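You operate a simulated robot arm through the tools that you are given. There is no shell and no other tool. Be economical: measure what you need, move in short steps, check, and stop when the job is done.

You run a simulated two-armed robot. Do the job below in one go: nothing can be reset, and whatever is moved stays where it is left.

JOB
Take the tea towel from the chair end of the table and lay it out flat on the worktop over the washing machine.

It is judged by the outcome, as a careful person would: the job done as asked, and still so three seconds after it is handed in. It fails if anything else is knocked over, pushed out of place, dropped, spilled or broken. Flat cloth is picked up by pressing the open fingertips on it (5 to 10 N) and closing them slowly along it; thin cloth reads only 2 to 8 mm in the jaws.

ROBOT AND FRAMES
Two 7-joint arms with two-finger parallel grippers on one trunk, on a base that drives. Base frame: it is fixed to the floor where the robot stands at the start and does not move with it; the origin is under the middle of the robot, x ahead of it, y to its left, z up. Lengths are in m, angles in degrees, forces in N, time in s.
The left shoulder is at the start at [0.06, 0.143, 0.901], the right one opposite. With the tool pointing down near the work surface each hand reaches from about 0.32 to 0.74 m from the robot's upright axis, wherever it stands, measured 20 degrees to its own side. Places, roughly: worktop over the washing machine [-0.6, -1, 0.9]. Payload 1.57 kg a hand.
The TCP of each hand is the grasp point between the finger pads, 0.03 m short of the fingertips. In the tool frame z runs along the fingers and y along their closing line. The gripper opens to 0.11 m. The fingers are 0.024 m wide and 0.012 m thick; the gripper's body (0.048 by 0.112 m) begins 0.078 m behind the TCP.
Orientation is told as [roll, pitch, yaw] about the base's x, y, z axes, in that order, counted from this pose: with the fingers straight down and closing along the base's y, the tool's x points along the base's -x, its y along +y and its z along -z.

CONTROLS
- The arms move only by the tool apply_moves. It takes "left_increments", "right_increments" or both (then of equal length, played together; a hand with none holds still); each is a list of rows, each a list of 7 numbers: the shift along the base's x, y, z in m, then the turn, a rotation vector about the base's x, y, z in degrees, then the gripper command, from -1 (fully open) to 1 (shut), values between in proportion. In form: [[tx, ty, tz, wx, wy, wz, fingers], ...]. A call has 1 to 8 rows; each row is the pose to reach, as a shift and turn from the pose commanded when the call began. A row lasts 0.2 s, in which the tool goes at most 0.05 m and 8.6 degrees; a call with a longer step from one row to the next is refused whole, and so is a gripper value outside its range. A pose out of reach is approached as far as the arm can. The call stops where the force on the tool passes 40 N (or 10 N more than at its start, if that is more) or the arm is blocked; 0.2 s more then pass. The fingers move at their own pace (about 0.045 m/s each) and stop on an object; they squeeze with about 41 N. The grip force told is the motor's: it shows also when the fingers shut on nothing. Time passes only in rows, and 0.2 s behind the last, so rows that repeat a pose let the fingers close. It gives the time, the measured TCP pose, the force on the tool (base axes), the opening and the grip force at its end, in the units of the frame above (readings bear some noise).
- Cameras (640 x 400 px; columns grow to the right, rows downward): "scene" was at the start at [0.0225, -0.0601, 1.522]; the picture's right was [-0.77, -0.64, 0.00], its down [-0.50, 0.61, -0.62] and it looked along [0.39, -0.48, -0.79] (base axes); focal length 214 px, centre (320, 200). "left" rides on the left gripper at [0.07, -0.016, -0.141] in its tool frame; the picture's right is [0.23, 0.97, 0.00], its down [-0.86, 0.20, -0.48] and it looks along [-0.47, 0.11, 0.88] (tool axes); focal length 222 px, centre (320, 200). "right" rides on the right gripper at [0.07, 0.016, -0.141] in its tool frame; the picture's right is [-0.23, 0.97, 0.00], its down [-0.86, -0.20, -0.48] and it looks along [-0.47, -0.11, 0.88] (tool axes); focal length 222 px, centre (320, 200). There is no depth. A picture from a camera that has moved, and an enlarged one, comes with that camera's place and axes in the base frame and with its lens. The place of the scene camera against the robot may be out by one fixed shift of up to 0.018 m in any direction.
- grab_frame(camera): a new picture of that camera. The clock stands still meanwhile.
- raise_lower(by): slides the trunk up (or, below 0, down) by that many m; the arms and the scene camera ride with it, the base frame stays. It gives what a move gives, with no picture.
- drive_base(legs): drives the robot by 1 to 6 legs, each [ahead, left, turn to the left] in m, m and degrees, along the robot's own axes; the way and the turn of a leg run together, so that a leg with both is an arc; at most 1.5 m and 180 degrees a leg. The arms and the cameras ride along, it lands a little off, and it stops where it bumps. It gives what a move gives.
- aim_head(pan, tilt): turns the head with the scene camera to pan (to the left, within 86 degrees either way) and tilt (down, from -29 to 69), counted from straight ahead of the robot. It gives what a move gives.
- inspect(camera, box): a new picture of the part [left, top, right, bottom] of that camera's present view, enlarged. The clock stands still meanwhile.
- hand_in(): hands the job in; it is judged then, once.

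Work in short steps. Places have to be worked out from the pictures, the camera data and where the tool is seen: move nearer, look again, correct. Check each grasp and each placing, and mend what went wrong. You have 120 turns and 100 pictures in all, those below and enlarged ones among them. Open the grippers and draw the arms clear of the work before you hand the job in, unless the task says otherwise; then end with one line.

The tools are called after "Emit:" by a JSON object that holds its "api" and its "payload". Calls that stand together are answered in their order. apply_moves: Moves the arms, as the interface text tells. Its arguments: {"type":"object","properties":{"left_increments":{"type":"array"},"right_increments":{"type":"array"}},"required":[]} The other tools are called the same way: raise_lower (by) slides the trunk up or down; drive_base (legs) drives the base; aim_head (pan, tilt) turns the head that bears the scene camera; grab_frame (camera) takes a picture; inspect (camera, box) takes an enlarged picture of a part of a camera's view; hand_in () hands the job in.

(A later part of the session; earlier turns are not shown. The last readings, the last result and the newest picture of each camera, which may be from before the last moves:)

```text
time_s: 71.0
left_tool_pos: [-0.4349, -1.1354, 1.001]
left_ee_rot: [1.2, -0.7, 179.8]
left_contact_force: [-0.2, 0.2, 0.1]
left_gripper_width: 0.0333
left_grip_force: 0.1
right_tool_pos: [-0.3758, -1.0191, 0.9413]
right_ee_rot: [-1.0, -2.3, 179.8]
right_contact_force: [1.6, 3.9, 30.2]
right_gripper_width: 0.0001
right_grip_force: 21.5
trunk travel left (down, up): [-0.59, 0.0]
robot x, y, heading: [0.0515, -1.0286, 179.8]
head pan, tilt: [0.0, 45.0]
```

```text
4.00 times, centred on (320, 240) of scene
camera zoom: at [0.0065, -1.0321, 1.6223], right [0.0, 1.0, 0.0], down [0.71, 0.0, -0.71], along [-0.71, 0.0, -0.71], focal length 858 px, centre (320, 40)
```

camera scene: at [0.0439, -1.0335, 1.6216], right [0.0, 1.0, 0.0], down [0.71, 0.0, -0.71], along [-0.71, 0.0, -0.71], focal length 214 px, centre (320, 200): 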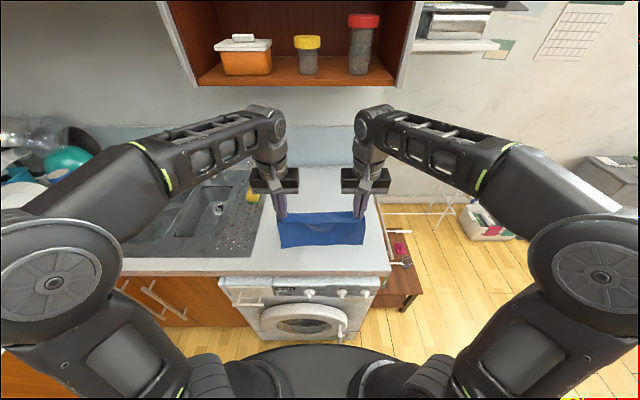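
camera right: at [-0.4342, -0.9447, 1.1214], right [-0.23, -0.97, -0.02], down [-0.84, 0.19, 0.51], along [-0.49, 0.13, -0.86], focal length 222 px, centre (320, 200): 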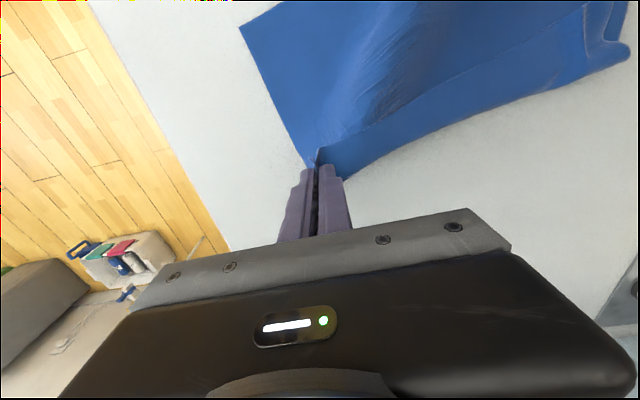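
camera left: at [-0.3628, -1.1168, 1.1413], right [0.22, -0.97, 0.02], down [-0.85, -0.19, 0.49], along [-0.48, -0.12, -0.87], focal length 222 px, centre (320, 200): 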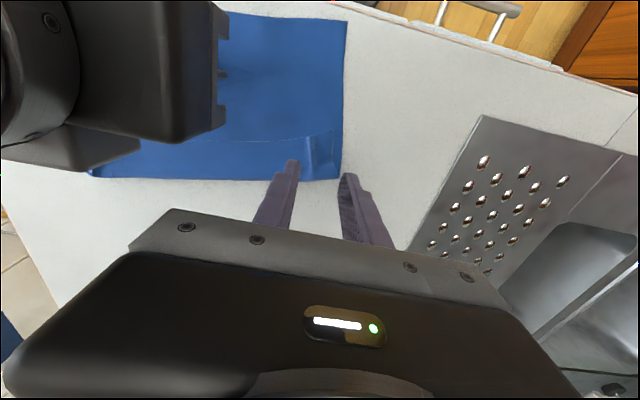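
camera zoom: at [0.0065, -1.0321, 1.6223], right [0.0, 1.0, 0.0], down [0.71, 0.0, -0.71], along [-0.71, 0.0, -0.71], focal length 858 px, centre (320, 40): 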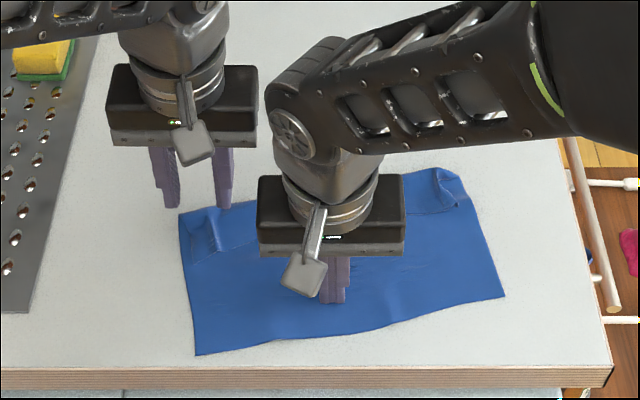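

The ridge lies at about (-0.427,-1.130); the left fingers straddle it. I lower so the tips stop ~6 mm above the counter and close on the ridge only.

Emit:
{"api": "apply_moves", "payload": {"left_increments": [[0.008, 0.005, -0.02, 0, 0, 0, 0.4], [0.008, 0.005, -0.04, 0, 0, 0, 0.4], [0.008, 0.005, -0.054, 0, 0, 0, 0.4], [0.008, 0.005, -0.054, 0, 0, 0, 0.6], [0.008, 0.005, -0.054, 0, 0, 0, 0.8], [0.008, 0.005, -0.054, 0, 0, 0, 1], [0.008, 0.005, -0.054, 0, 0, 0, 1], [0.008, 0.005, -0.054, 0, 0, 0, 1]]}}

Emit:
{"api": "grab_frame", "payload": {"camera": "left"}}

```text
time_s: 71.6
left_tool_pos: [-0.4268, -1.1308, 0.9651]
left_ee_rot: [1.1, -0.7, 179.9]
left_contact_force: [0.3, -0.4, -1.3]
left_gripper_width: 0.033
left_grip_force: 0.1
right_tool_pos: [-0.3774, -1.0202, 0.9419]
right_ee_rot: [-1.0, -2.4, 179.9]
right_contact_force: [1.0, 2.9, 17.2]
right_gripper_width: 0.0
right_grip_force: 21.0
trunk travel left (down, up): [-0.59, 0.0]
robot x, y, heading: [0.049, -1.0306, 179.5]
head pan, tilt: [0.0, 45.0]
stopped in row 2 (right hand): the force on the tool passed its limit (the readings are from after the stop); the commanded pose is now the measured one
```

```text
40 pictures are left
camera left: at [-0.3555, -1.1123, 1.1055], right [0.23, -0.97, 0.02], down [-0.85, -0.19, 0.49], along [-0.48, -0.12, -0.87], focal length 222 px, centre (320, 200)
```

left: 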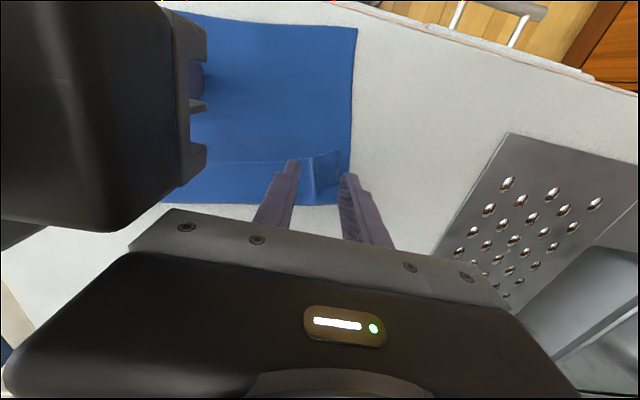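

Stopped by the right's pinning force limit (now eased to 17 N). The left fingers straddle the ridge; I continue 17 mm down and close.

Emit:
{"api": "apply_moves", "payload": {"left_increments": [[0.0, 0.0, -0.01, 0, 0, 0, 0.4], [0.0, 0.0, -0.017, 0, 0, 0, 0.4], [0.0, 0.0, -0.017, 0, 0, 0, 0.6], [0.0, 0.0, -0.017, 0, 0, 0, 0.8], [0.0, 0.0, -0.017, 0, 0, 0, 1], [0.0, 0.0, -0.017, 0, 0, 0, 1], [0.0, 0.0, -0.017, 0, 0, 0, 1]]}}

Emit:
{"api": "grab_frame", "payload": {"camera": "left"}}

```text
time_s: 73.2
left_tool_pos: [-0.4276, -1.1309, 0.9483]
left_ee_rot: [1.2, -0.7, 179.9]
left_contact_force: [0.0, -0.5, 0.3]
left_gripper_width: 0.0019
left_grip_force: 23.6
right_tool_pos: [-0.3774, -1.0193, 0.9431]
right_ee_rot: [-1.0, -2.6, 180.0]
right_contact_force: [-5.1, 0.7, 32.7]
right_gripper_width: 0.0
right_grip_force: 21.6
trunk travel left (down, up): [-0.59, 0.0]
robot x, y, heading: [0.0493, -1.0239, 179.8]
head pan, tilt: [0.0, 45.0]
```

```text
39 pictures are left
camera left: at [-0.3557, -1.1125, 1.0892], right [0.23, -0.97, 0.02], down [-0.85, -0.19, 0.49], along [-0.48, -0.12, -0.87], focal length 222 px, centre (320, 200)
```

left: 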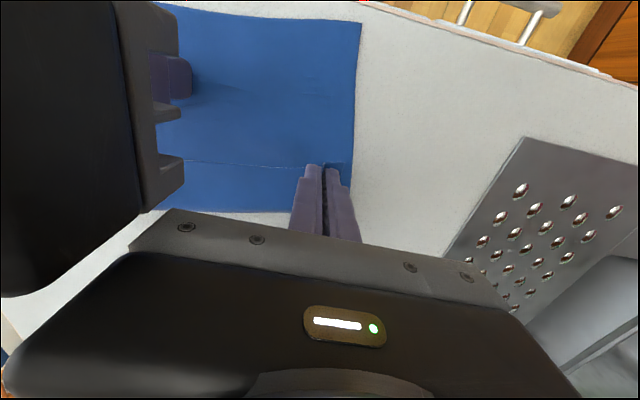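

Left grips the ridge (1.9 mm). I unfold: up, forward along the sheet's depth direction by ~9 cm and down, while the right pins.

Emit:
{"api": "apply_moves", "payload": {"left_increments": [[0, 0, 0.015, 0, 0, 0, 1], [-0.005, -0.001, 0.035, 0, 0, 0, 1], [-0.02, -0.004, 0.045, 0, 0, 0, 1], [-0.04, -0.008, 0.045, 0, 0, 0, 1], [-0.06, -0.013, 0.035, 0, 0, 0, 1], [-0.075, -0.016, 0.022, 0, 0, 0, 1], [-0.085, -0.018, 0.01, 0, 0, 0, 1]], "right_increments": [[0, 0, 0.001, 0, 0, 0, 1], [0, 0, 0.001, 0, 0, 0, 1], [0, 0, 0.001, 0, 0, 0, 1], [0, 0, 0.001, 0, 0, 0, 1], [0, 0, 0.001, 0, 0, 0, 1], [0, 0, 0.001, 0, 0, 0, 1], [0, 0, 0.001, 0, 0, 0, 1]]}}

Emit:
{"api": "grab_frame", "payload": {"camera": "left"}}

Emit:
{"api": "inspect", "payload": {"camera": "scene", "box": [240, 190, 400, 290]}}

```text
time_s: 74.8
left_tool_pos: [-0.5123, -1.1496, 0.9579]
left_ee_rot: [1.2, -0.6, 179.8]
left_contact_force: [5.9, 4.4, 0.0]
left_gripper_width: 0.0019
left_grip_force: 23.5
right_tool_pos: [-0.3761, -1.0202, 0.9419]
right_ee_rot: [-0.9, -2.4, 179.8]
right_contact_force: [-6.2, -2.8, 22.2]
right_gripper_width: 0.0
right_grip_force: 20.9
trunk travel left (down, up): [-0.59, 0.0]
robot x, y, heading: [0.0514, -1.0333, 180.0]
head pan, tilt: [0.0, 45.0]
```

```text
38 pictures are left
camera left: at [-0.4406, -1.1305, 1.0986], right [0.22, -0.97, 0.02], down [-0.85, -0.19, 0.49], along [-0.48, -0.12, -0.87], focal length 222 px, centre (320, 200)
```

left: 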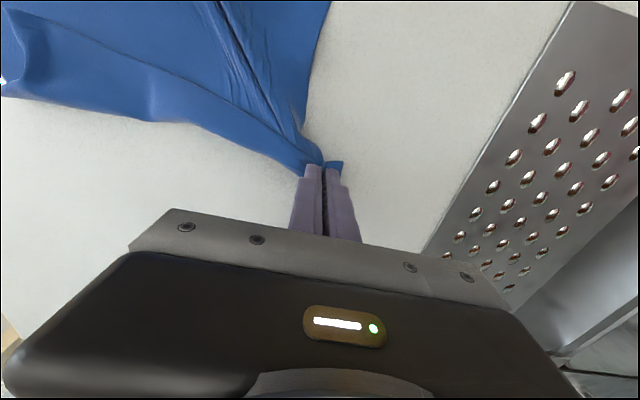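

```text
4.00 times, centred on (320, 240) of scene
camera zoom: at [0.0059, -1.0325, 1.6216], right [0.0, 1.0, 0.0], down [0.71, 0.0, -0.71], along [-0.71, 0.0, -0.71], focal length 858 px, centre (320, 40)
```

zoom: 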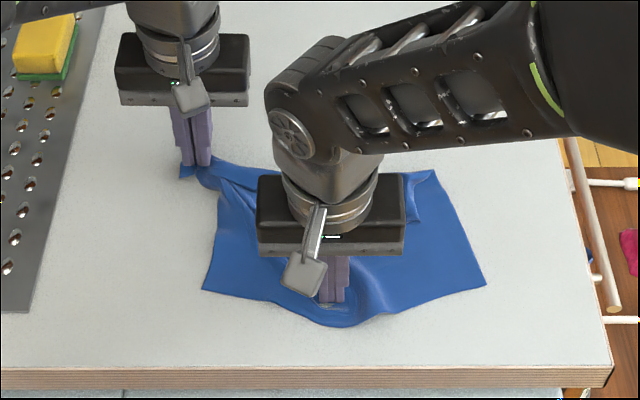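

The flap unfolded on the left, even slightly overstretched (6–7 N). I ease back 2 cm, lower to the counter and release.

Emit:
{"api": "apply_moves", "payload": {"left_increments": [[0.01, 0.006, 0, 0, 0, 0, 1], [0.02, 0.01, -0.006, 0, 0, 0, 1], [0.02, 0.01, -0.012, 0, 0, 0, 1], [0.02, 0.01, -0.012, 0, 0, 0, 0.7], [0.02, 0.01, -0.012, 0, 0, 0, 0.4], [0.02, 0.01, -0.012, 0, 0, 0, 0.2], [0.02, 0.01, 0.02, 0, 0, 0, 0.2], [0.02, 0.01, 0.06, 0, 0, 0, 0.4]]}}

Emit:
{"api": "grab_frame", "payload": {"camera": "left"}}

```text
time_s: 76.6
left_tool_pos: [-0.492, -1.1396, 1.0197]
left_ee_rot: [1.1, -0.7, 179.7]
left_contact_force: [0.3, 0.3, -0.1]
left_gripper_width: 0.0331
left_grip_force: 0.0
right_tool_pos: [-0.3764, -1.0187, 0.9415]
right_ee_rot: [-1.1, -2.3, 179.9]
right_contact_force: [-1.1, -0.5, 25.0]
right_gripper_width: 0.0003
right_grip_force: 21.1
trunk travel left (down, up): [-0.59, 0.0]
robot x, y, heading: [0.0481, -1.0335, 179.8]
head pan, tilt: [0.0, 45.0]
```

```text
36 pictures are left
camera left: at [-0.4211, -1.1198, 1.1606], right [0.22, -0.97, 0.02], down [-0.85, -0.19, 0.49], along [-0.48, -0.12, -0.87], focal length 222 px, centre (320, 200)
```

left: 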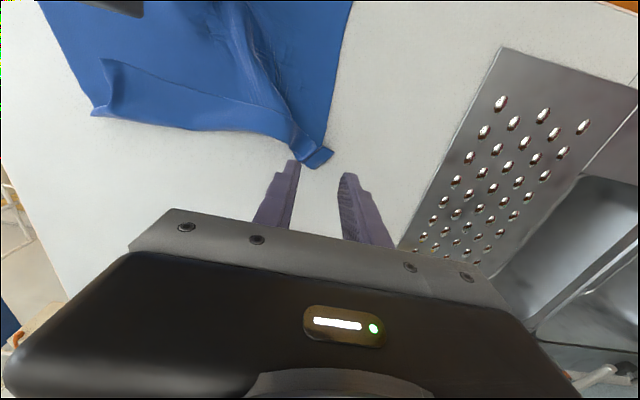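

The left corner is unfolded. I lift the right hand off to its side, park the left out of view, and look at the whole sheet.

Emit:
{"api": "apply_moves", "payload": {"left_increments": [[0.02, -0.03, 0.01, 0, 0, 0, 0.6], [0.04, -0.06, 0.01, 0, 0, 0, 1], [0.06, -0.07, 0.01, 0, 0, 0, 1], [0.06, -0.07, 0.01, 0, 0, 0, 1], [0.06, -0.07, 0.01, 0, 0, 0, 1], [0.06, -0.07, 0.01, 0, 0, 0, 1], [0.06, -0.07, 0.01, 0, 0, 0, 1]], "right_increments": [[0, 0, 0.03, 0, 0, 0, 1], [0, 0.02, 0.06, 0, 0, 0, 0.4], [0, 0.06, 0.07, 0, 0, 0, 0.4], [0, 0.1, 0.07, 0, 0, 0, 0.4], [0, 0.14, 0.07, 0, 0, 0, 0.4], [0, 0.18, 0.07, 0, 0, 0, 0.4], [0, 0.21, 0.07, 0, 0, 0, 0.4]]}}

Emit:
{"api": "inspect", "payload": {"camera": "scene", "box": [240, 190, 400, 290]}}

```text
time_s: 78.2
left_tool_pos: [-0.4318, -1.2095, 1.0281]
left_ee_rot: [1.1, -0.7, 179.9]
left_contact_force: [-0.2, 0.1, 0.1]
left_gripper_width: 0.0
left_grip_force: 21.3
right_tool_pos: [-0.3771, -0.8082, 1.0108]
right_ee_rot: [-1.0, -2.3, 179.9]
right_contact_force: [-0.5, -0.4, 0.0]
right_gripper_width: 0.0331
right_grip_force: 0.0
trunk travel left (down, up): [-0.59, 0.0]
robot x, y, heading: [0.0532, -1.0289, 180.0]
head pan, tilt: [0.0, 45.0]
```

```text
4.00 times, centred on (320, 240) of scene
camera zoom: at [0.0045, -1.0322, 1.6216], right [0.0, 1.0, 0.0], down [0.71, 0.0, -0.71], along [-0.71, 0.0, -0.71], focal length 858 px, centre (320, 40)
```

zoom: 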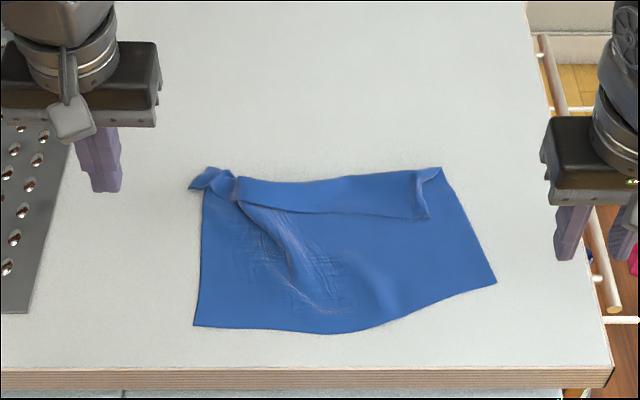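

Left corner is out; the middle and right of the flap are still folded. I pin with the left at (-0.385,-1.045) and bring the right hand over the right ridge ≈ (-0.467,-0.93).

Emit:
{"api": "apply_moves", "payload": {"left_increments": [[0.01, 0.04, 0, 0, 0, 0, 1], [0.025, 0.08, 0, 0, 0, 0, 1], [0.04, 0.12, 0, 0, 0, 0, 1], [0.047, 0.155, 0, 0, 0, 0, 1], [0.047, 0.165, -0.03, 0, 0, 0, 1], [0.047, 0.165, -0.06, 0, 0, 0, 1], [0.047, 0.165, -0.08, 0, 0, 0, 1], [0.047, 0.165, -0.088, 0, 0, 0, 1]], "right_increments": [[-0.02, -0.02, 0.01, 0, 0, 0, 0.4], [-0.04, -0.04, 0.01, 0, 0, 0, 0.4], [-0.06, -0.06, 0.01, 0, 0, 0, 0.4], [-0.08, -0.09, 0.01, 0, 0, 0, 0.4], [-0.09, -0.122, 0.0, 0, 0, 0, 0.4], [-0.09, -0.122, -0.01, 0, 0, 0, 0.4], [-0.09, -0.122, -0.02, 0, 0, 0, 0.4], [-0.09, -0.122, -0.02, 0, 0, 0, 0.4]]}}

Emit:
{"api": "grab_frame", "payload": {"camera": "right"}}

```text
time_s: 80.0
left_tool_pos: [-0.3861, -1.0431, 0.9412]
left_ee_rot: [1.0, -1.0, 179.9]
left_contact_force: [-1.5, -2.6, 25.4]
left_gripper_width: 0.0002
left_grip_force: 21.7
right_tool_pos: [-0.4652, -0.9328, 0.993]
right_ee_rot: [-1.0, -2.3, 179.9]
right_contact_force: [-0.1, -0.8, 0.3]
right_gripper_width: 0.033
right_grip_force: 0.0
trunk travel left (down, up): [-0.59, 0.0]
robot x, y, heading: [0.0513, -1.0303, 179.9]
head pan, tilt: [0.0, 45.0]
```

```text
34 pictures are left
camera right: at [-0.3898, -0.9504, 1.1313], right [-0.23, -0.97, -0.01], down [-0.83, 0.19, 0.52], along [-0.5, 0.13, -0.86], focal length 222 px, centre (320, 200)
```

right: 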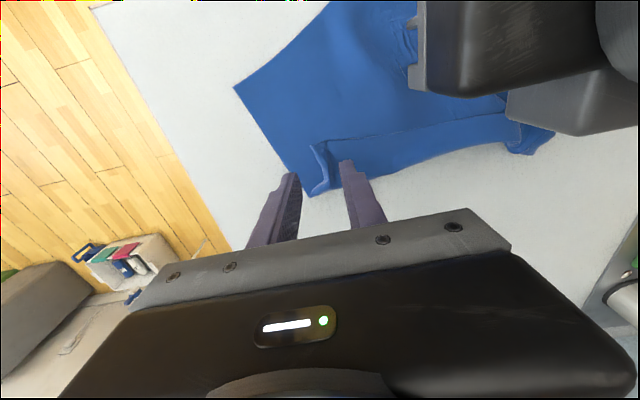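

The ridge sits at about (-0.462,-0.926), between the right fingers. I lower and close on it.

Emit:
{"api": "apply_moves", "payload": {"right_increments": [[0.003, 0.006, -0.02, 0, 0, 0, 0.4], [0.003, 0.006, -0.035, 0, 0, 0, 0.4], [0.003, 0.006, -0.045, 0, 0, 0, 0.4], [0.003, 0.006, -0.045, 0, 0, 0, 0.6], [0.003, 0.006, -0.045, 0, 0, 0, 0.8], [0.003, 0.006, -0.045, 0, 0, 0, 1], [0.003, 0.006, -0.045, 0, 0, 0, 1], [0.003, 0.006, -0.045, 0, 0, 0, 1]]}}

Emit:
{"api": "grab_frame", "payload": {"camera": "right"}}

```text
time_s: 80.8
left_tool_pos: [-0.3873, -1.0426, 0.9412]
left_ee_rot: [0.9, -1.2, 180.0]
left_contact_force: [1.5, -2.8, 17.0]
left_gripper_width: 0.0
left_grip_force: 21.0
right_tool_pos: [-0.464, -0.9259, 0.9506]
right_ee_rot: [-1.2, -2.3, 179.9]
right_contact_force: [0.7, 0.0, 0.3]
right_gripper_width: 0.0332
right_grip_force: 0.1
trunk travel left (down, up): [-0.59, 0.0]
robot x, y, heading: [0.0506, -1.0318, 179.8]
head pan, tilt: [0.0, 45.0]
stopped in row 3 (left hand): the force on the tool passed its limit (the readings are from after the stop); the commanded pose is now the measured one
```

```text
33 pictures are left
camera right: at [-0.3879, -0.9436, 1.089], right [-0.23, -0.97, -0.01], down [-0.83, 0.19, 0.52], along [-0.5, 0.13, -0.86], focal length 222 px, centre (320, 200)
```

right: 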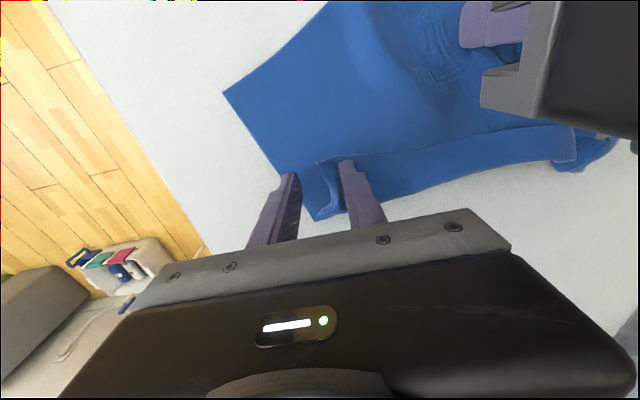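

Positioned around the ridge; I close now, then check the width.

Emit:
{"api": "apply_moves", "payload": {"right_increments": [[0, 0, -0.002, 0, 0, 0, 0.5], [0, 0, -0.002, 0, 0, 0, 0.7], [0, 0, -0.002, 0, 0, 0, 0.9], [0, 0, -0.002, 0, 0, 0, 1], [0, 0, -0.002, 0, 0, 0, 1], [0, 0, -0.002, 0, 0, 0, 1]]}}

```text
time_s: 82.2
left_tool_pos: [-0.3869, -1.0449, 0.9419]
left_ee_rot: [1.0, -1.1, 179.8]
left_contact_force: [-3.7, -1.1, 26.6]
left_gripper_width: 0.0
left_grip_force: 21.1
right_tool_pos: [-0.4629, -0.9263, 0.9492]
right_ee_rot: [-1.0, -2.3, 179.9]
right_contact_force: [0.3, 0.2, 0.0]
right_gripper_width: 0.0025
right_grip_force: 23.7
trunk travel left (down, up): [-0.59, 0.0]
robot x, y, heading: [0.0497, -1.029, 179.9]
head pan, tilt: [0.0, 45.0]
```

Gripped (2.5 mm). I unfold the right side: up, forward ~8 cm and down.

Emit:
{"api": "apply_moves", "payload": {"right_increments": [[0, 0, 0.015, 0, 0, 0, 1], [-0.005, -0.001, 0.035, 0, 0, 0, 1], [-0.02, -0.003, 0.045, 0, 0, 0, 1], [-0.04, -0.006, 0.045, 0, 0, 0, 1], [-0.06, -0.008, 0.035, 0, 0, 0, 1], [-0.073, -0.01, 0.022, 0, 0, 0, 1], [-0.08, -0.01, 0.008, 0, 0, 0, 1]]}}

Emit:
{"api": "inspect", "payload": {"camera": "scene", "box": [240, 190, 400, 290]}}

Emit:
{"api": "grab_frame", "payload": {"camera": "right"}}

```text
time_s: 83.8
left_tool_pos: [-0.3875, -1.0433, 0.9414]
left_ee_rot: [1.0, -1.0, 179.9]
left_contact_force: [-7.0, -1.2, 30.3]
left_gripper_width: 0.0
left_grip_force: 21.8
right_tool_pos: [-0.5449, -0.9359, 0.9586]
right_ee_rot: [-1.0, -2.3, 179.9]
right_contact_force: [1.0, -0.7, 0.2]
right_gripper_width: 0.0024
right_grip_force: 23.6
trunk travel left (down, up): [-0.59, 0.0]
robot x, y, heading: [0.0476, -1.0339, 179.6]
head pan, tilt: [0.0, 45.0]
```

```text
4.00 times, centred on (320, 240) of scene
camera zoom: at [0.0058, -1.0329, 1.6217], right [0.0, 1.0, 0.0], down [0.71, 0.0, -0.71], along [-0.71, 0.0, -0.71], focal length 858 px, centre (320, 40)
```

zoom: 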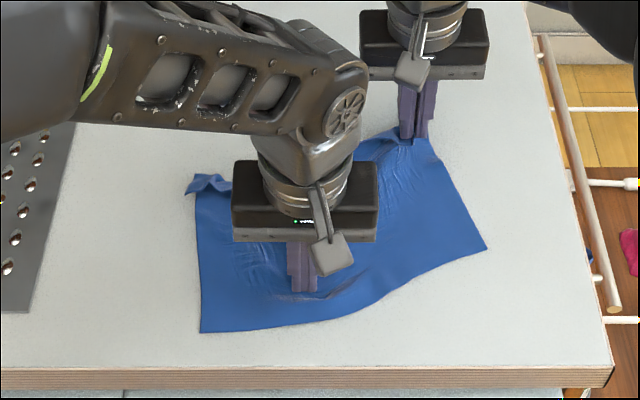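

```text
31 pictures are left
camera right: at [-0.4689, -0.9541, 1.0965], right [-0.23, -0.97, -0.01], down [-0.83, 0.19, 0.52], along [-0.5, 0.13, -0.86], focal length 222 px, centre (320, 200)
```

right: 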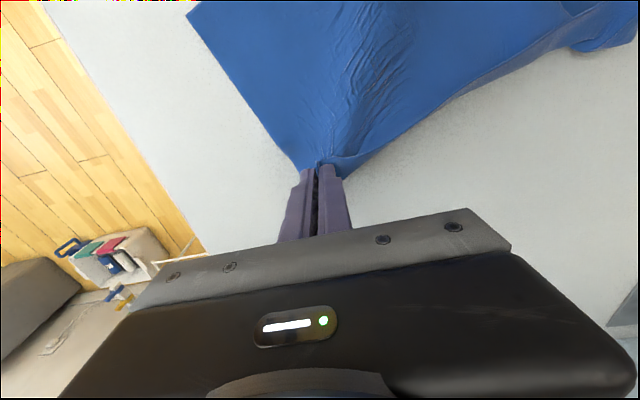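

Unfolded on the right too. I lower, release the right, then lift both aside for a full look.

Emit:
{"api": "apply_moves", "payload": {"right_increments": [[0.002, 0, -0.008, 0, 0, 0, 1], [0.002, 0, -0.014, 0, 0, 0, 1], [0.002, 0, -0.014, 0, 0, 0, 0.7], [0.002, 0, -0.014, 0, 0, 0, 0.4], [0.002, 0, -0.014, 0, 0, 0, 0.2], [0.002, 0, 0.02, 0, 0, 0, 0.2], [0.002, 0, 0.06, 0, 0, 0, 0.4]]}}

Emit:
{"api": "apply_moves", "payload": {"right_increments": [[0.03, 0.03, 0, 0, 0, 0, 1], [0.06, 0.06, 0, 0, 0, 0, 1], [0.09, 0.09, 0, 0, 0, 0, 1], [0.11, 0.11, 0, 0, 0, 0, 1], [0.11, 0.13, 0, 0, 0, 0, 1], [0.11, 0.13, 0, 0, 0, 0, 1]], "left_increments": [[0, 0, 0.03, 0, 0, 0, 1], [0, -0.02, 0.06, 0, 0, 0, 1], [0, -0.06, 0.07, 0, 0, 0, 1], [0, -0.1, 0.07, 0, 0, 0, 1], [0, -0.14, 0.07, 0, 0, 0, 1], [0, -0.18, 0.07, 0, 0, 0, 1]]}}

Emit:
{"api": "inspect", "payload": {"camera": "scene", "box": [240, 190, 400, 290]}}

```text
time_s: 85.4
left_tool_pos: [-0.3864, -1.0435, 0.9423]
left_ee_rot: [0.9, -1.1, 179.8]
left_contact_force: [-4.3, -1.1, 35.1]
left_gripper_width: 0.0001
left_grip_force: 21.1
right_tool_pos: [-0.5426, -0.9365, 1.0158]
right_ee_rot: [-0.9, -2.4, 179.9]
right_contact_force: [-0.6, -0.3, 0.4]
right_gripper_width: 0.0333
right_grip_force: 0.0
trunk travel left (down, up): [-0.59, 0.0]
robot x, y, heading: [0.0523, -1.0295, 179.9]
head pan, tilt: [0.0, 45.0]
```

```text
time_s: 86.8
left_tool_pos: [-0.3874, -1.2249, 1.0101]
left_ee_rot: [0.9, -0.9, 179.8]
left_contact_force: [0.1, 1.0, -0.3]
left_gripper_width: 0.0
left_grip_force: 21.1
right_tool_pos: [-0.4325, -0.8057, 1.0187]
right_ee_rot: [-1.1, -2.3, 179.9]
right_contact_force: [-0.4, -0.3, 0.2]
right_gripper_width: 0.0
right_grip_force: 21.3
trunk travel left (down, up): [-0.59, 0.0]
robot x, y, heading: [0.0498, -1.0337, 180.3]
head pan, tilt: [0.0, 45.0]
```

```text
4.00 times, centred on (320, 240) of scene
camera zoom: at [0.0045, -1.0339, 1.6216], right [0.0, 1.0, 0.0], down [0.71, 0.0, -0.71], along [-0.71, 0.0, -0.71], focal length 858 px, centre (320, 40)
```

zoom: 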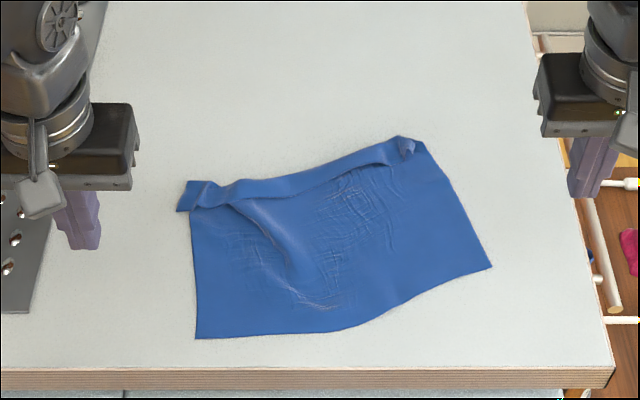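

Both corners are out; the middle of the far edge is still a low roll and the sheet is a bit wrinkled. I press each shut fingertip on the two far corners and stretch the edge outward and forward.

Emit:
{"api": "apply_moves", "payload": {"left_increments": [[-0.03, 0.02, 0, 0, 0, 0, 1], [-0.06, 0.045, 0, 0, 0, 0, 1], [-0.088, 0.075, 0, 0, 0, 0, 1], [-0.088, 0.075, -0.03, 0, 0, 0, 1], [-0.088, 0.075, -0.055, 0, 0, 0, 1], [-0.088, 0.075, -0.067, 0, 0, 0, 1], [-0.088, 0.075, -0.07, 0, 0, 0, 1]], "right_increments": [[-0.03, -0.04, 0, 0, 0, 0, 1], [-0.06, -0.08, 0, 0, 0, 0, 1], [-0.09, -0.115, 0, 0, 0, 0, 1], [-0.102, -0.134, -0.03, 0, 0, 0, 1], [-0.102, -0.134, -0.06, 0, 0, 0, 1], [-0.102, -0.134, -0.075, 0, 0, 0, 1], [-0.102, -0.134, -0.079, 0, 0, 0, 1]]}}

Emit:
{"api": "grab_frame", "payload": {"camera": "right"}}

Emit:
{"api": "grab_frame", "payload": {"camera": "left"}}

```text
time_s: 88.4
left_tool_pos: [-0.4736, -1.1481, 0.9427]
left_ee_rot: [1.1, -1.1, 180.0]
left_contact_force: [-0.8, -0.9, 4.0]
left_gripper_width: 0.0001
left_grip_force: 21.4
right_tool_pos: [-0.5346, -0.9396, 0.943]
right_ee_rot: [-1.0, -2.6, 179.8]
right_contact_force: [1.5, 3.5, 25.1]
right_gripper_width: 0.0
right_grip_force: 21.4
trunk travel left (down, up): [-0.59, 0.0]
robot x, y, heading: [0.0547, -1.0268, 180.0]
head pan, tilt: [0.0, 45.0]
```

```text
29 pictures are left
camera right: at [-0.4577, -0.9578, 1.0806], right [-0.23, -0.97, -0.01], down [-0.83, 0.19, 0.52], along [-0.51, 0.13, -0.85], focal length 222 px, centre (320, 200)
```

right: 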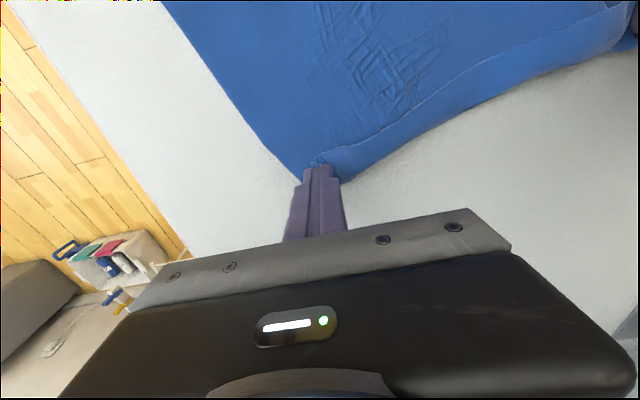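

```text
28 pictures are left
camera left: at [-0.4013, -1.1313, 1.0831], right [0.23, -0.97, 0.01], down [-0.85, -0.19, 0.5], along [-0.48, -0.12, -0.87], focal length 222 px, centre (320, 200)
```

left: 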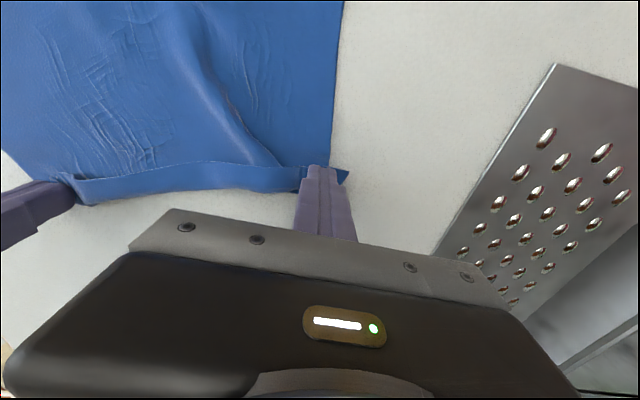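

Tips sit on both corners. I press a touch more and drag them outward and forward.

Emit:
{"api": "apply_moves", "payload": {"left_increments": [[0, 0, -0.003, 0, 0, 0, 1], [-0.005, -0.01, -0.003, 0, 0, 0, 1], [-0.01, -0.02, -0.003, 0, 0, 0, 1], [-0.02, -0.028, -0.003, 0, 0, 0, 1], [-0.03, -0.034, -0.003, 0, 0, 0, 1], [-0.04, -0.038, -0.003, 0, 0, 0, 1]], "right_increments": [[0, 0, 0.0005, 0, 0, 0, 1], [-0.005, 0.005, 0.0005, 0, 0, 0, 1], [-0.01, 0.01, 0.0005, 0, 0, 0, 1], [-0.02, 0.013, 0.0005, 0, 0, 0, 1], [-0.03, 0.016, 0.0005, 0, 0, 0, 1], [-0.04, 0.018, 0.0005, 0, 0, 0, 1]]}}

Emit:
{"api": "inspect", "payload": {"camera": "scene", "box": [240, 190, 400, 290]}}

```text
time_s: 89.8
left_tool_pos: [-0.5126, -1.1829, 0.9411]
left_ee_rot: [0.7, -1.5, 179.7]
left_contact_force: [-0.1, 20.1, 30.7]
left_gripper_width: 0.0
left_grip_force: 21.2
right_tool_pos: [-0.5711, -0.9236, 0.9423]
right_ee_rot: [-0.9, -2.5, -180.0]
right_contact_force: [9.5, -19.4, 29.4]
right_gripper_width: 0.0
right_grip_force: 21.7
trunk travel left (down, up): [-0.59, 0.0]
robot x, y, heading: [0.051, -1.0312, 179.8]
head pan, tilt: [0.0, 45.0]
```

```text
4.00 times, centred on (320, 240) of scene
camera zoom: at [0.012, -1.0324, 1.622], right [0.0, 1.0, 0.0], down [0.7, 0.0, -0.71], along [-0.71, 0.0, -0.7], focal length 858 px, centre (320, 40)
```

zoom: 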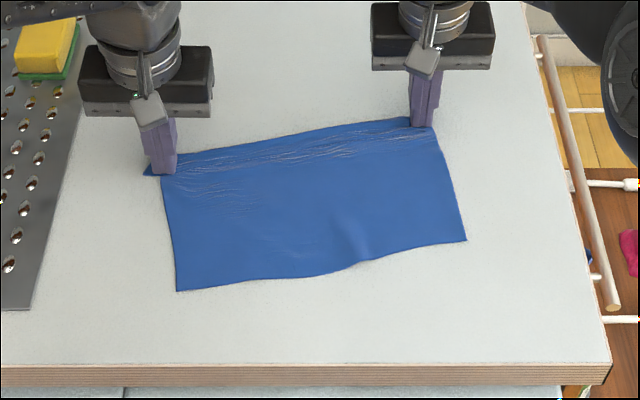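

Excellent: the sheet is now spread out nearly flat. I ease the tension a few mm, lift both hands aside and look.

Emit:
{"api": "apply_moves", "payload": {"left_increments": [[0, 0.004, 0.001, 0, 0, 0, 1], [0, 0.004, 0.02, 0, 0, 0, 1], [0, 0, 0.05, 0, 0, 0, 1], [0.03, -0.02, 0.07, 0, 0, 0, 1], [0.06, -0.04, 0.07, 0, 0, 0, 1], [0.1, -0.06, 0.07, 0, 0, 0, 1]], "right_increments": [[0, -0.004, 0.001, 0, 0, 0, 1], [0, -0.004, 0.02, 0, 0, 0, 1], [0, 0, 0.05, 0, 0, 0, 1], [0.03, 0.03, 0.07, 0, 0, 0, 1], [0.06, 0.07, 0.07, 0, 0, 0, 1], [0.1, 0.1, 0.07, 0, 0, 0, 1]]}}

Emit:
{"api": "inspect", "payload": {"camera": "scene", "box": [240, 190, 400, 290]}}

```text
time_s: 91.2
left_tool_pos: [-0.4148, -1.2461, 1.0083]
left_ee_rot: [0.9, -1.1, 179.8]
left_contact_force: [0.5, -0.1, -0.3]
left_gripper_width: 0.0
left_grip_force: 21.3
right_tool_pos: [-0.4706, -0.8204, 1.0079]
right_ee_rot: [-1.0, -2.4, 179.9]
right_contact_force: [0.0, 0.1, 0.0]
right_gripper_width: 0.0002
right_grip_force: 21.7
trunk travel left (down, up): [-0.59, 0.0]
robot x, y, heading: [0.0512, -1.0335, 179.8]
head pan, tilt: [0.0, 45.0]
```

```text
4.00 times, centred on (320, 240) of scene
camera zoom: at [0.0077, -1.0327, 1.6217], right [0.0, 1.0, 0.0], down [0.71, 0.0, -0.71], along [-0.71, 0.0, -0.71], focal length 858 px, centre (320, 40)
```

zoom: 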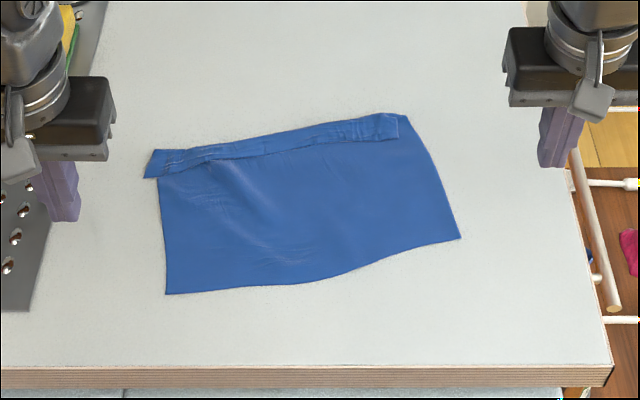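

A narrow ~2 cm strip still folds back along the far edge. I pin the sheet with the left hand and wipe the right end of the strip forward with the right fingertip, pressed.

Emit:
{"api": "apply_moves", "payload": {"left_increments": [[0, 0.045, 0, 0, 0, 0, 1], [-0.01, 0.09, 0, 0, 0, 0, 1], [-0.02, 0.135, 0, 0, 0, 0, 1], [-0.025, 0.18, 0, 0, 0, 0, 1], [-0.025, 0.2, -0.03, 0, 0, 0, 1], [-0.025, 0.2, -0.055, 0, 0, 0, 1], [-0.025, 0.2, -0.066, 0, 0, 0, 1], [-0.025, 0.2, -0.069, 0, 0, 0, 1]], "right_increments": [[-0.02, -0.03, 0, 0, 0, 0, 1], [-0.04, -0.06, 0, 0, 0, 0, 1], [-0.06, -0.09, 0, 0, 0, 0, 1], [-0.08, -0.12, 0, 0, 0, 0, 1], [-0.085, -0.145, -0.03, 0, 0, 0, 1], [-0.085, -0.145, -0.05, 0, 0, 0, 1], [-0.085, -0.145, -0.06, 0, 0, 0, 1], [-0.085, -0.145, -0.065, 0, 0, 0, 1]]}}

Emit:
{"api": "inspect", "payload": {"camera": "scene", "box": [240, 190, 400, 290]}}

```text
time_s: 93.0
left_tool_pos: [-0.4394, -1.0458, 0.9411]
left_ee_rot: [0.9, -1.2, 179.9]
left_contact_force: [3.1, -3.0, 22.8]
left_gripper_width: 0.0002
left_grip_force: 21.7
right_tool_pos: [-0.5582, -0.9661, 0.9442]
right_ee_rot: [-1.1, -2.4, 179.9]
right_contact_force: [0.4, 0.3, 0.7]
right_gripper_width: 0.0
right_grip_force: 21.8
trunk travel left (down, up): [-0.59, 0.0]
robot x, y, heading: [0.0501, -1.0293, 179.6]
head pan, tilt: [0.0, 45.0]
```

```text
4.00 times, centred on (320, 240) of scene
camera zoom: at [0.0063, -1.033, 1.6221], right [0.0, 1.0, 0.0], down [0.71, 0.0, -0.71], along [-0.71, 0.0, -0.71], focal length 858 px, centre (320, 40)
```

zoom: 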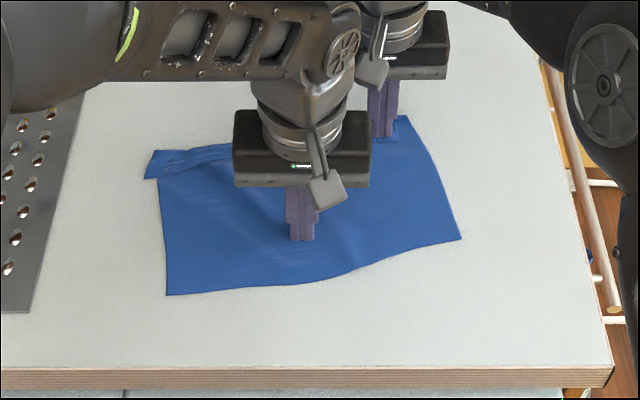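

The right tip is on the strip, just touching. I press ~3 mm and wipe forward 4.5 cm, then lift and look.

Emit:
{"api": "apply_moves", "payload": {"right_increments": [[0, 0, -0.003, 0, 0, 0, 1], [-0.005, 0, -0.004, 0, 0, 0, 1], [-0.014, 0, -0.004, 0, 0, 0, 1], [-0.023, 0, -0.004, 0, 0, 0, 1], [-0.032, 0, -0.004, 0, 0, 0, 1], [-0.042, 0, -0.004, 0, 0, 0, 1]]}}

Emit:
{"api": "grab_frame", "payload": {"camera": "right"}}

```text
time_s: 94.4
left_tool_pos: [-0.4384, -1.047, 0.9414]
left_ee_rot: [0.9, -1.2, 180.0]
left_contact_force: [-9.8, 0.9, 26.1]
left_gripper_width: 0.0002
left_grip_force: 21.3
right_tool_pos: [-0.5985, -0.9674, 0.9411]
right_ee_rot: [-1.0, -2.4, 179.9]
right_contact_force: [10.5, -1.9, 23.2]
right_gripper_width: 0.0002
right_grip_force: 21.6
trunk travel left (down, up): [-0.59, 0.0]
robot x, y, heading: [0.0481, -1.0306, 179.6]
head pan, tilt: [0.0, 45.0]
```

```text
24 pictures are left
camera right: at [-0.522, -0.9852, 1.0803], right [-0.23, -0.97, -0.01], down [-0.83, 0.19, 0.52], along [-0.5, 0.13, -0.86], focal length 222 px, centre (320, 200)
```

right: 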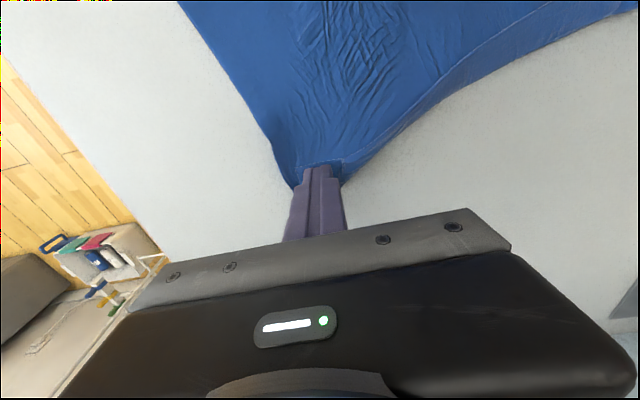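

The strip at the right end has been carried forward and the sheet is taut. I lift the right, then swap roles: right pins at (-0.45,-1.0), left goes over the left part of the strip.

Emit:
{"api": "apply_moves", "payload": {"right_increments": [[0.003, 0, 0.002, 0, 0, 0, 1], [0.003, 0, 0.03, 0, 0, 0, 1], [0.01, 0.03, 0.06, 0, 0, 0, 1], [0.05, 0.05, 0.07, 0, 0, 0, 1], [0.09, 0.07, 0.07, 0, 0, 0, 1], [0.12, 0.09, 0.07, 0, 0, 0, 1]], "left_increments": [[0, 0, 0.0, 0, 0, 0, 1], [0, 0, 0.03, 0, 0, 0, 1], [0, -0.03, 0.06, 0, 0, 0, 1], [0, -0.07, 0.07, 0, 0, 0, 1], [0, -0.11, 0.07, 0, 0, 0, 1], [0, -0.15, 0.07, 0, 0, 0, 1]]}}

Emit:
{"api": "inspect", "payload": {"camera": "scene", "box": [240, 190, 400, 290]}}

```text
time_s: 95.8
left_tool_pos: [-0.4373, -1.197, 1.0081]
left_ee_rot: [1.0, -1.0, 179.8]
left_contact_force: [1.4, -0.8, 0.1]
left_gripper_width: 0.0
left_grip_force: 21.3
right_tool_pos: [-0.4783, -0.878, 1.0069]
right_ee_rot: [-1.2, -2.3, 180.0]
right_contact_force: [0.3, -0.7, 0.5]
right_gripper_width: 0.0
right_grip_force: 21.0
trunk travel left (down, up): [-0.59, 0.0]
robot x, y, heading: [0.0506, -1.0309, 179.7]
head pan, tilt: [0.0, 45.0]
```

```text
4.00 times, centred on (320, 240) of scene
camera zoom: at [0.0055, -1.0333, 1.6216], right [0.0, 1.0, 0.0], down [0.71, 0.0, -0.71], along [-0.71, 0.0, -0.71], focal length 858 px, centre (320, 40)
```

zoom: 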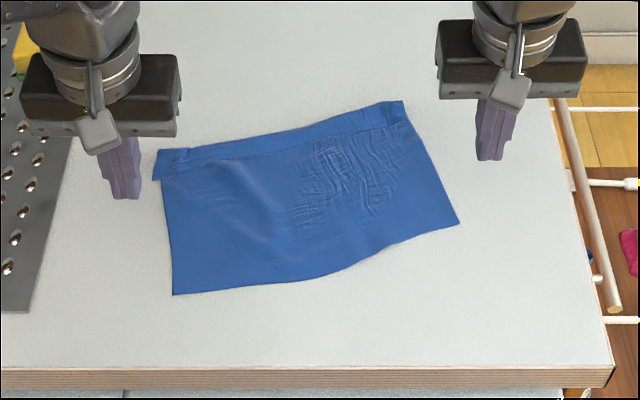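

A line still runs along the far edge; I zoom in to tell whether it's a fold or merely a crease.

Emit:
{"api": "inspect", "payload": {"camera": "scene", "box": [276, 210, 348, 255]}}

```text
8.89 times, centred on (312, 232) of scene
camera zoom: at [0.0055, -1.0333, 1.6216], right [0.0, 1.0, 0.0], down [0.71, 0.0, -0.71], along [-0.71, 0.0, -0.71], focal length 1906 px, centre (391, -89)
```

zoom: 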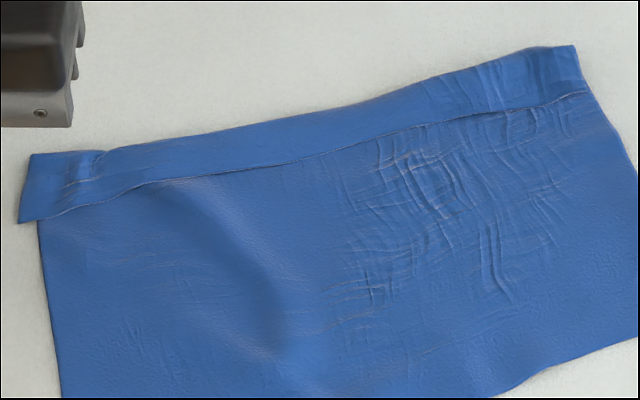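

It is a true fold, ~2.5 cm wide. I'll pinch the top layer at the strip's middle (about (-0.537,-1.073)) with the left, while the right pins at (-0.43,-0.965), and carry it over.

Emit:
{"api": "apply_moves", "payload": {"left_increments": [[-0.02, 0.02, 0, 0, 0, 0, 0.4], [-0.04, 0.05, 0, 0, 0, 0, 0.4], [-0.06, 0.08, 0, 0, 0, 0, 0.4], [-0.08, 0.105, 0, 0, 0, 0, 0.4], [-0.1, 0.124, -0.02, 0, 0, 0, 0.4], [-0.1, 0.124, -0.045, 0, 0, 0, 0.4], [-0.1, 0.124, -0.058, 0, 0, 0, 0.4], [-0.1, 0.124, -0.062, 0, 0, 0, 0.4]], "right_increments": [[0.02, -0.02, 0, 0, 0, 0, 1], [0.035, -0.05, 0, 0, 0, 0, 1], [0.048, -0.075, 0, 0, 0, 0, 1], [0.048, -0.087, -0.01, 0, 0, 0, 1], [0.048, -0.087, -0.04, 0, 0, 0, 1], [0.048, -0.087, -0.06, 0, 0, 0, 1], [0.048, -0.087, -0.066, 0, 0, 0, 1], [0.048, -0.087, -0.067, 0, 0, 0, 1]]}}

Emit:
{"api": "grab_frame", "payload": {"camera": "left"}}

```text
time_s: 97.6
left_tool_pos: [-0.5393, -1.0725, 0.9452]
left_ee_rot: [1.0, -1.0, 179.9]
left_contact_force: [0.8, 0.7, 0.2]
left_gripper_width: 0.0331
left_grip_force: 0.2
right_tool_pos: [-0.4321, -0.9625, 0.9424]
right_ee_rot: [-1.0, -2.4, 179.8]
right_contact_force: [2.2, 0.8, 3.1]
right_gripper_width: 0.0002
right_grip_force: 21.0
trunk travel left (down, up): [-0.59, 0.0]
robot x, y, heading: [0.0535, -1.0278, 179.7]
head pan, tilt: [0.0, 45.0]
```

```text
21 pictures are left
camera left: at [-0.4682, -1.0548, 1.0869], right [0.23, -0.97, 0.01], down [-0.85, -0.19, 0.5], along [-0.48, -0.12, -0.87], focal length 222 px, centre (320, 200)
```

left: 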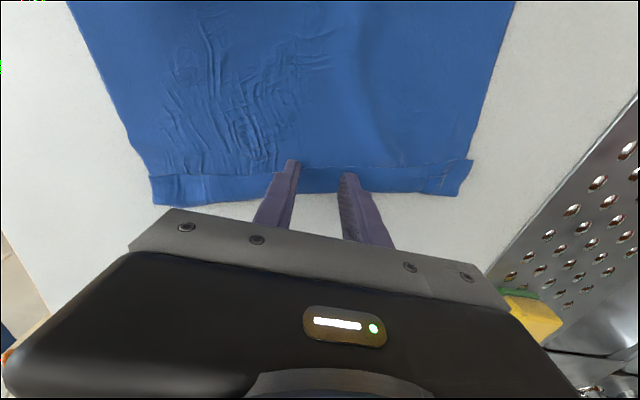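

The left tips sit right at the strip's free edge. I press lightly (left) and firmer (right), then close slowly.

Emit:
{"api": "apply_moves", "payload": {"left_increments": [[-0.003, 0, -0.003, 0, 0, 0, 0.4], [-0.003, 0, -0.0045, 0, 0, 0, 0.45], [-0.003, 0, -0.0045, 0, 0, 0, 0.55], [-0.003, 0, -0.0045, 0, 0, 0, 0.65], [-0.003, 0, -0.0045, 0, 0, 0, 0.75], [-0.003, 0, -0.0045, 0, 0, 0, 0.85], [-0.003, 0, -0.0045, 0, 0, 0, 1], [-0.003, 0, -0.0045, 0, 0, 0, 1]], "right_increments": [[0, 0, -0.0015, 0, 0, 0, 1], [0, 0, -0.0015, 0, 0, 0, 1], [0, 0, -0.0015, 0, 0, 0, 1], [0, 0, -0.0015, 0, 0, 0, 1], [0, 0, -0.0015, 0, 0, 0, 1], [0, 0, -0.0015, 0, 0, 0, 1], [0, 0, -0.0015, 0, 0, 0, 1], [0, 0, -0.0015, 0, 0, 0, 1]]}}

Emit:
{"api": "grab_frame", "payload": {"camera": "left"}}

```text
time_s: 99.4
left_tool_pos: [-0.5433, -1.0728, 0.9418]
left_ee_rot: [1.0, -1.0, 179.9]
left_contact_force: [-0.8, -0.7, 2.7]
left_gripper_width: 0.0032
left_grip_force: 23.9
right_tool_pos: [-0.4338, -0.9628, 0.9416]
right_ee_rot: [-1.0, -2.4, 179.8]
right_contact_force: [-2.0, 3.2, 23.2]
right_gripper_width: 0.0001
right_grip_force: 21.6
trunk travel left (down, up): [-0.59, 0.0]
robot x, y, heading: [0.0533, -1.0311, 180.0]
head pan, tilt: [0.0, 45.0]
```

```text
20 pictures are left
camera left: at [-0.4707, -1.0544, 1.0833], right [0.23, -0.97, 0.01], down [-0.85, -0.19, 0.5], along [-0.48, -0.12, -0.87], focal length 222 px, centre (320, 200)
```

left: 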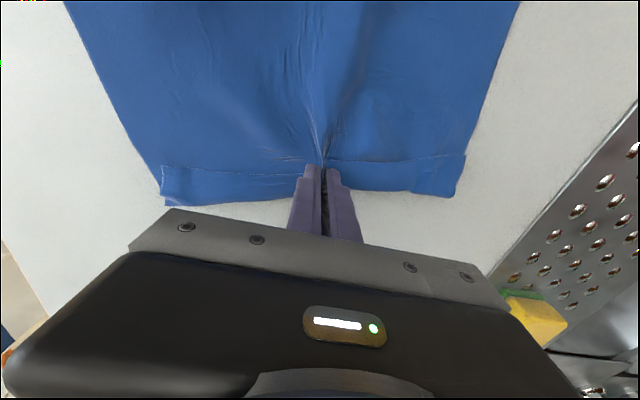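

Both layers were gathered, so I open again (spreading the cloth back), lift and instead will push against the strip's free edge from my side with the open fingers, so it rolls over forward.

Emit:
{"api": "apply_moves", "payload": {"left_increments": [[0, 0, 0.001, 0, 0, 0, 0.6], [0, 0, 0.001, 0, 0, 0, 0.2], [0, 0, 0.001, 0, 0, 0, -0.2], [0, 0, 0.001, 0, 0, 0, -0.6], [0, 0, 0.01, 0, 0, 0, -1], [0.0, 0, 0.03, 0, 0, 0, -1], [0.03, 0, 0.03, 0, 0, 0, -1], [0.035, 0, 0.03, 0, 0, 0, -1]]}}

Emit:
{"api": "grab_frame", "payload": {"camera": "left"}}

```text
time_s: 101.2
left_tool_pos: [-0.5066, -1.0736, 0.9722]
left_ee_rot: [0.9, -1.1, 179.9]
left_contact_force: [0.5, -0.4, -0.5]
left_gripper_width: 0.1099
left_grip_force: 0.0
right_tool_pos: [-0.4327, -0.9648, 0.9419]
right_ee_rot: [-1.0, -2.4, 179.9]
right_contact_force: [-3.0, 3.3, 29.5]
right_gripper_width: 0.0003
right_grip_force: 21.1
trunk travel left (down, up): [-0.59, 0.0]
robot x, y, heading: [0.0493, -1.0302, 179.7]
head pan, tilt: [0.0, 45.0]
```

```text
19 pictures are left
camera left: at [-0.4342, -1.0546, 1.1129], right [0.23, -0.97, 0.01], down [-0.85, -0.19, 0.5], along [-0.48, -0.12, -0.87], focal length 222 px, centre (320, 200)
```

left: 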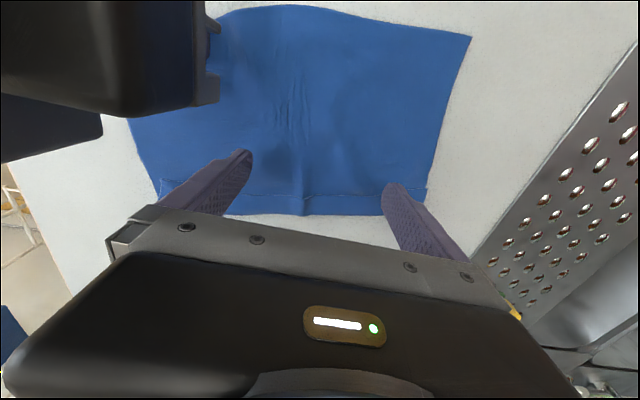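

The strip's edge runs from (-0.506,-1.18) to (-0.557,-0.93). I turn the left hand ~13° to match it, level it, and set the open fingers down just behind the edge.

Emit:
{"api": "apply_moves", "payload": {"left_increments": [[-0.002, 0, 0.0, 0.9, 0, 6.5, -1], [-0.006, 0, -0.012, 0.9, 0, 13, -1], [-0.006, 0, -0.024, 0.9, 0, 13, -1], [-0.006, 0, -0.0295, 0.9, 0, 13, -1], [-0.006, 0, -0.0305, 0.9, 0, 13, -1]]}}

Emit:
{"api": "grab_frame", "payload": {"camera": "left"}}

```text
time_s: 102.4
left_tool_pos: [-0.5129, -1.0734, 0.9419]
left_ee_rot: [0.0, -0.9, -167.1]
left_contact_force: [-0.2, -0.6, -0.3]
left_gripper_width: 0.11
left_grip_force: 0.1
right_tool_pos: [-0.4323, -0.964, 0.942]
right_ee_rot: [-1.0, -2.4, 179.9]
right_contact_force: [-1.6, 1.5, 30.9]
right_gripper_width: 0.0003
right_grip_force: 21.1
trunk travel left (down, up): [-0.59, 0.0]
robot x, y, heading: [0.0528, -1.031, 180.0]
head pan, tilt: [0.0, 45.0]
```

```text
18 pictures are left
camera left: at [-0.4466, -1.0412, 1.0828], right [0.44, -0.9, 0.0], down [-0.78, -0.38, 0.49], along [-0.44, -0.21, -0.87], focal length 222 px, centre (320, 200)
```

left: 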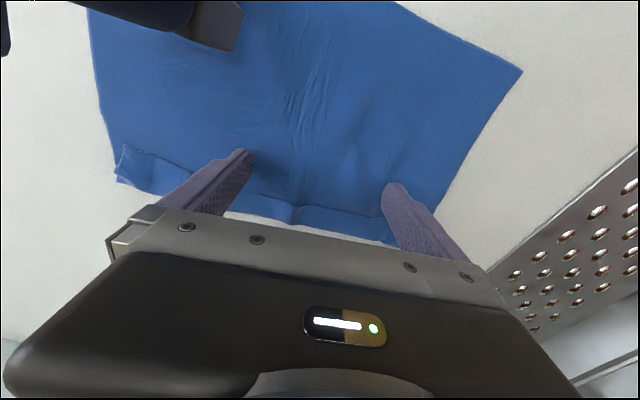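

The fingertips are just behind the strip's edge. I lower 1 mm and push forward ~6 cm along the sheet.

Emit:
{"api": "apply_moves", "payload": {"left_increments": [[0, 0, -0.0012, 0, 0, 0, -1], [-0.01, -0.002, -0.0012, 0, 0, 0, -1], [-0.02, -0.004, -0.0012, 0, 0, 0, -1], [-0.03, -0.006, -0.0012, 0, 0, 0, -1], [-0.04, -0.008, -0.0012, 0, 0, 0, -1], [-0.05, -0.01, -0.0012, 0, 0, 0, -1], [-0.06, -0.012, -0.0012, 0, 0, 0, -1]]}}

Emit:
{"api": "grab_frame", "payload": {"camera": "left"}}

```text
time_s: 104.0
left_tool_pos: [-0.5734, -1.0846, 0.9419]
left_ee_rot: [0.0, -0.8, -167.2]
left_contact_force: [6.0, 2.5, 11.1]
left_gripper_width: 0.1084
left_grip_force: 0.1
right_tool_pos: [-0.4325, -0.9642, 0.9421]
right_ee_rot: [-1.0, -2.5, 179.9]
right_contact_force: [-7.4, -2.2, 20.8]
right_gripper_width: 0.0
right_grip_force: 20.8
trunk travel left (down, up): [-0.59, 0.0]
robot x, y, heading: [0.0501, -1.0323, 180.0]
head pan, tilt: [0.0, 45.0]
```

```text
17 pictures are left
camera left: at [-0.5067, -1.0527, 1.0824], right [0.44, -0.9, 0.0], down [-0.78, -0.38, 0.49], along [-0.44, -0.21, -0.87], focal length 222 px, centre (320, 200)
```

left: 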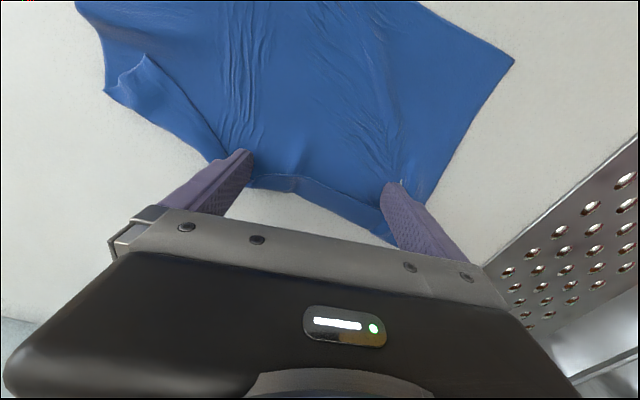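

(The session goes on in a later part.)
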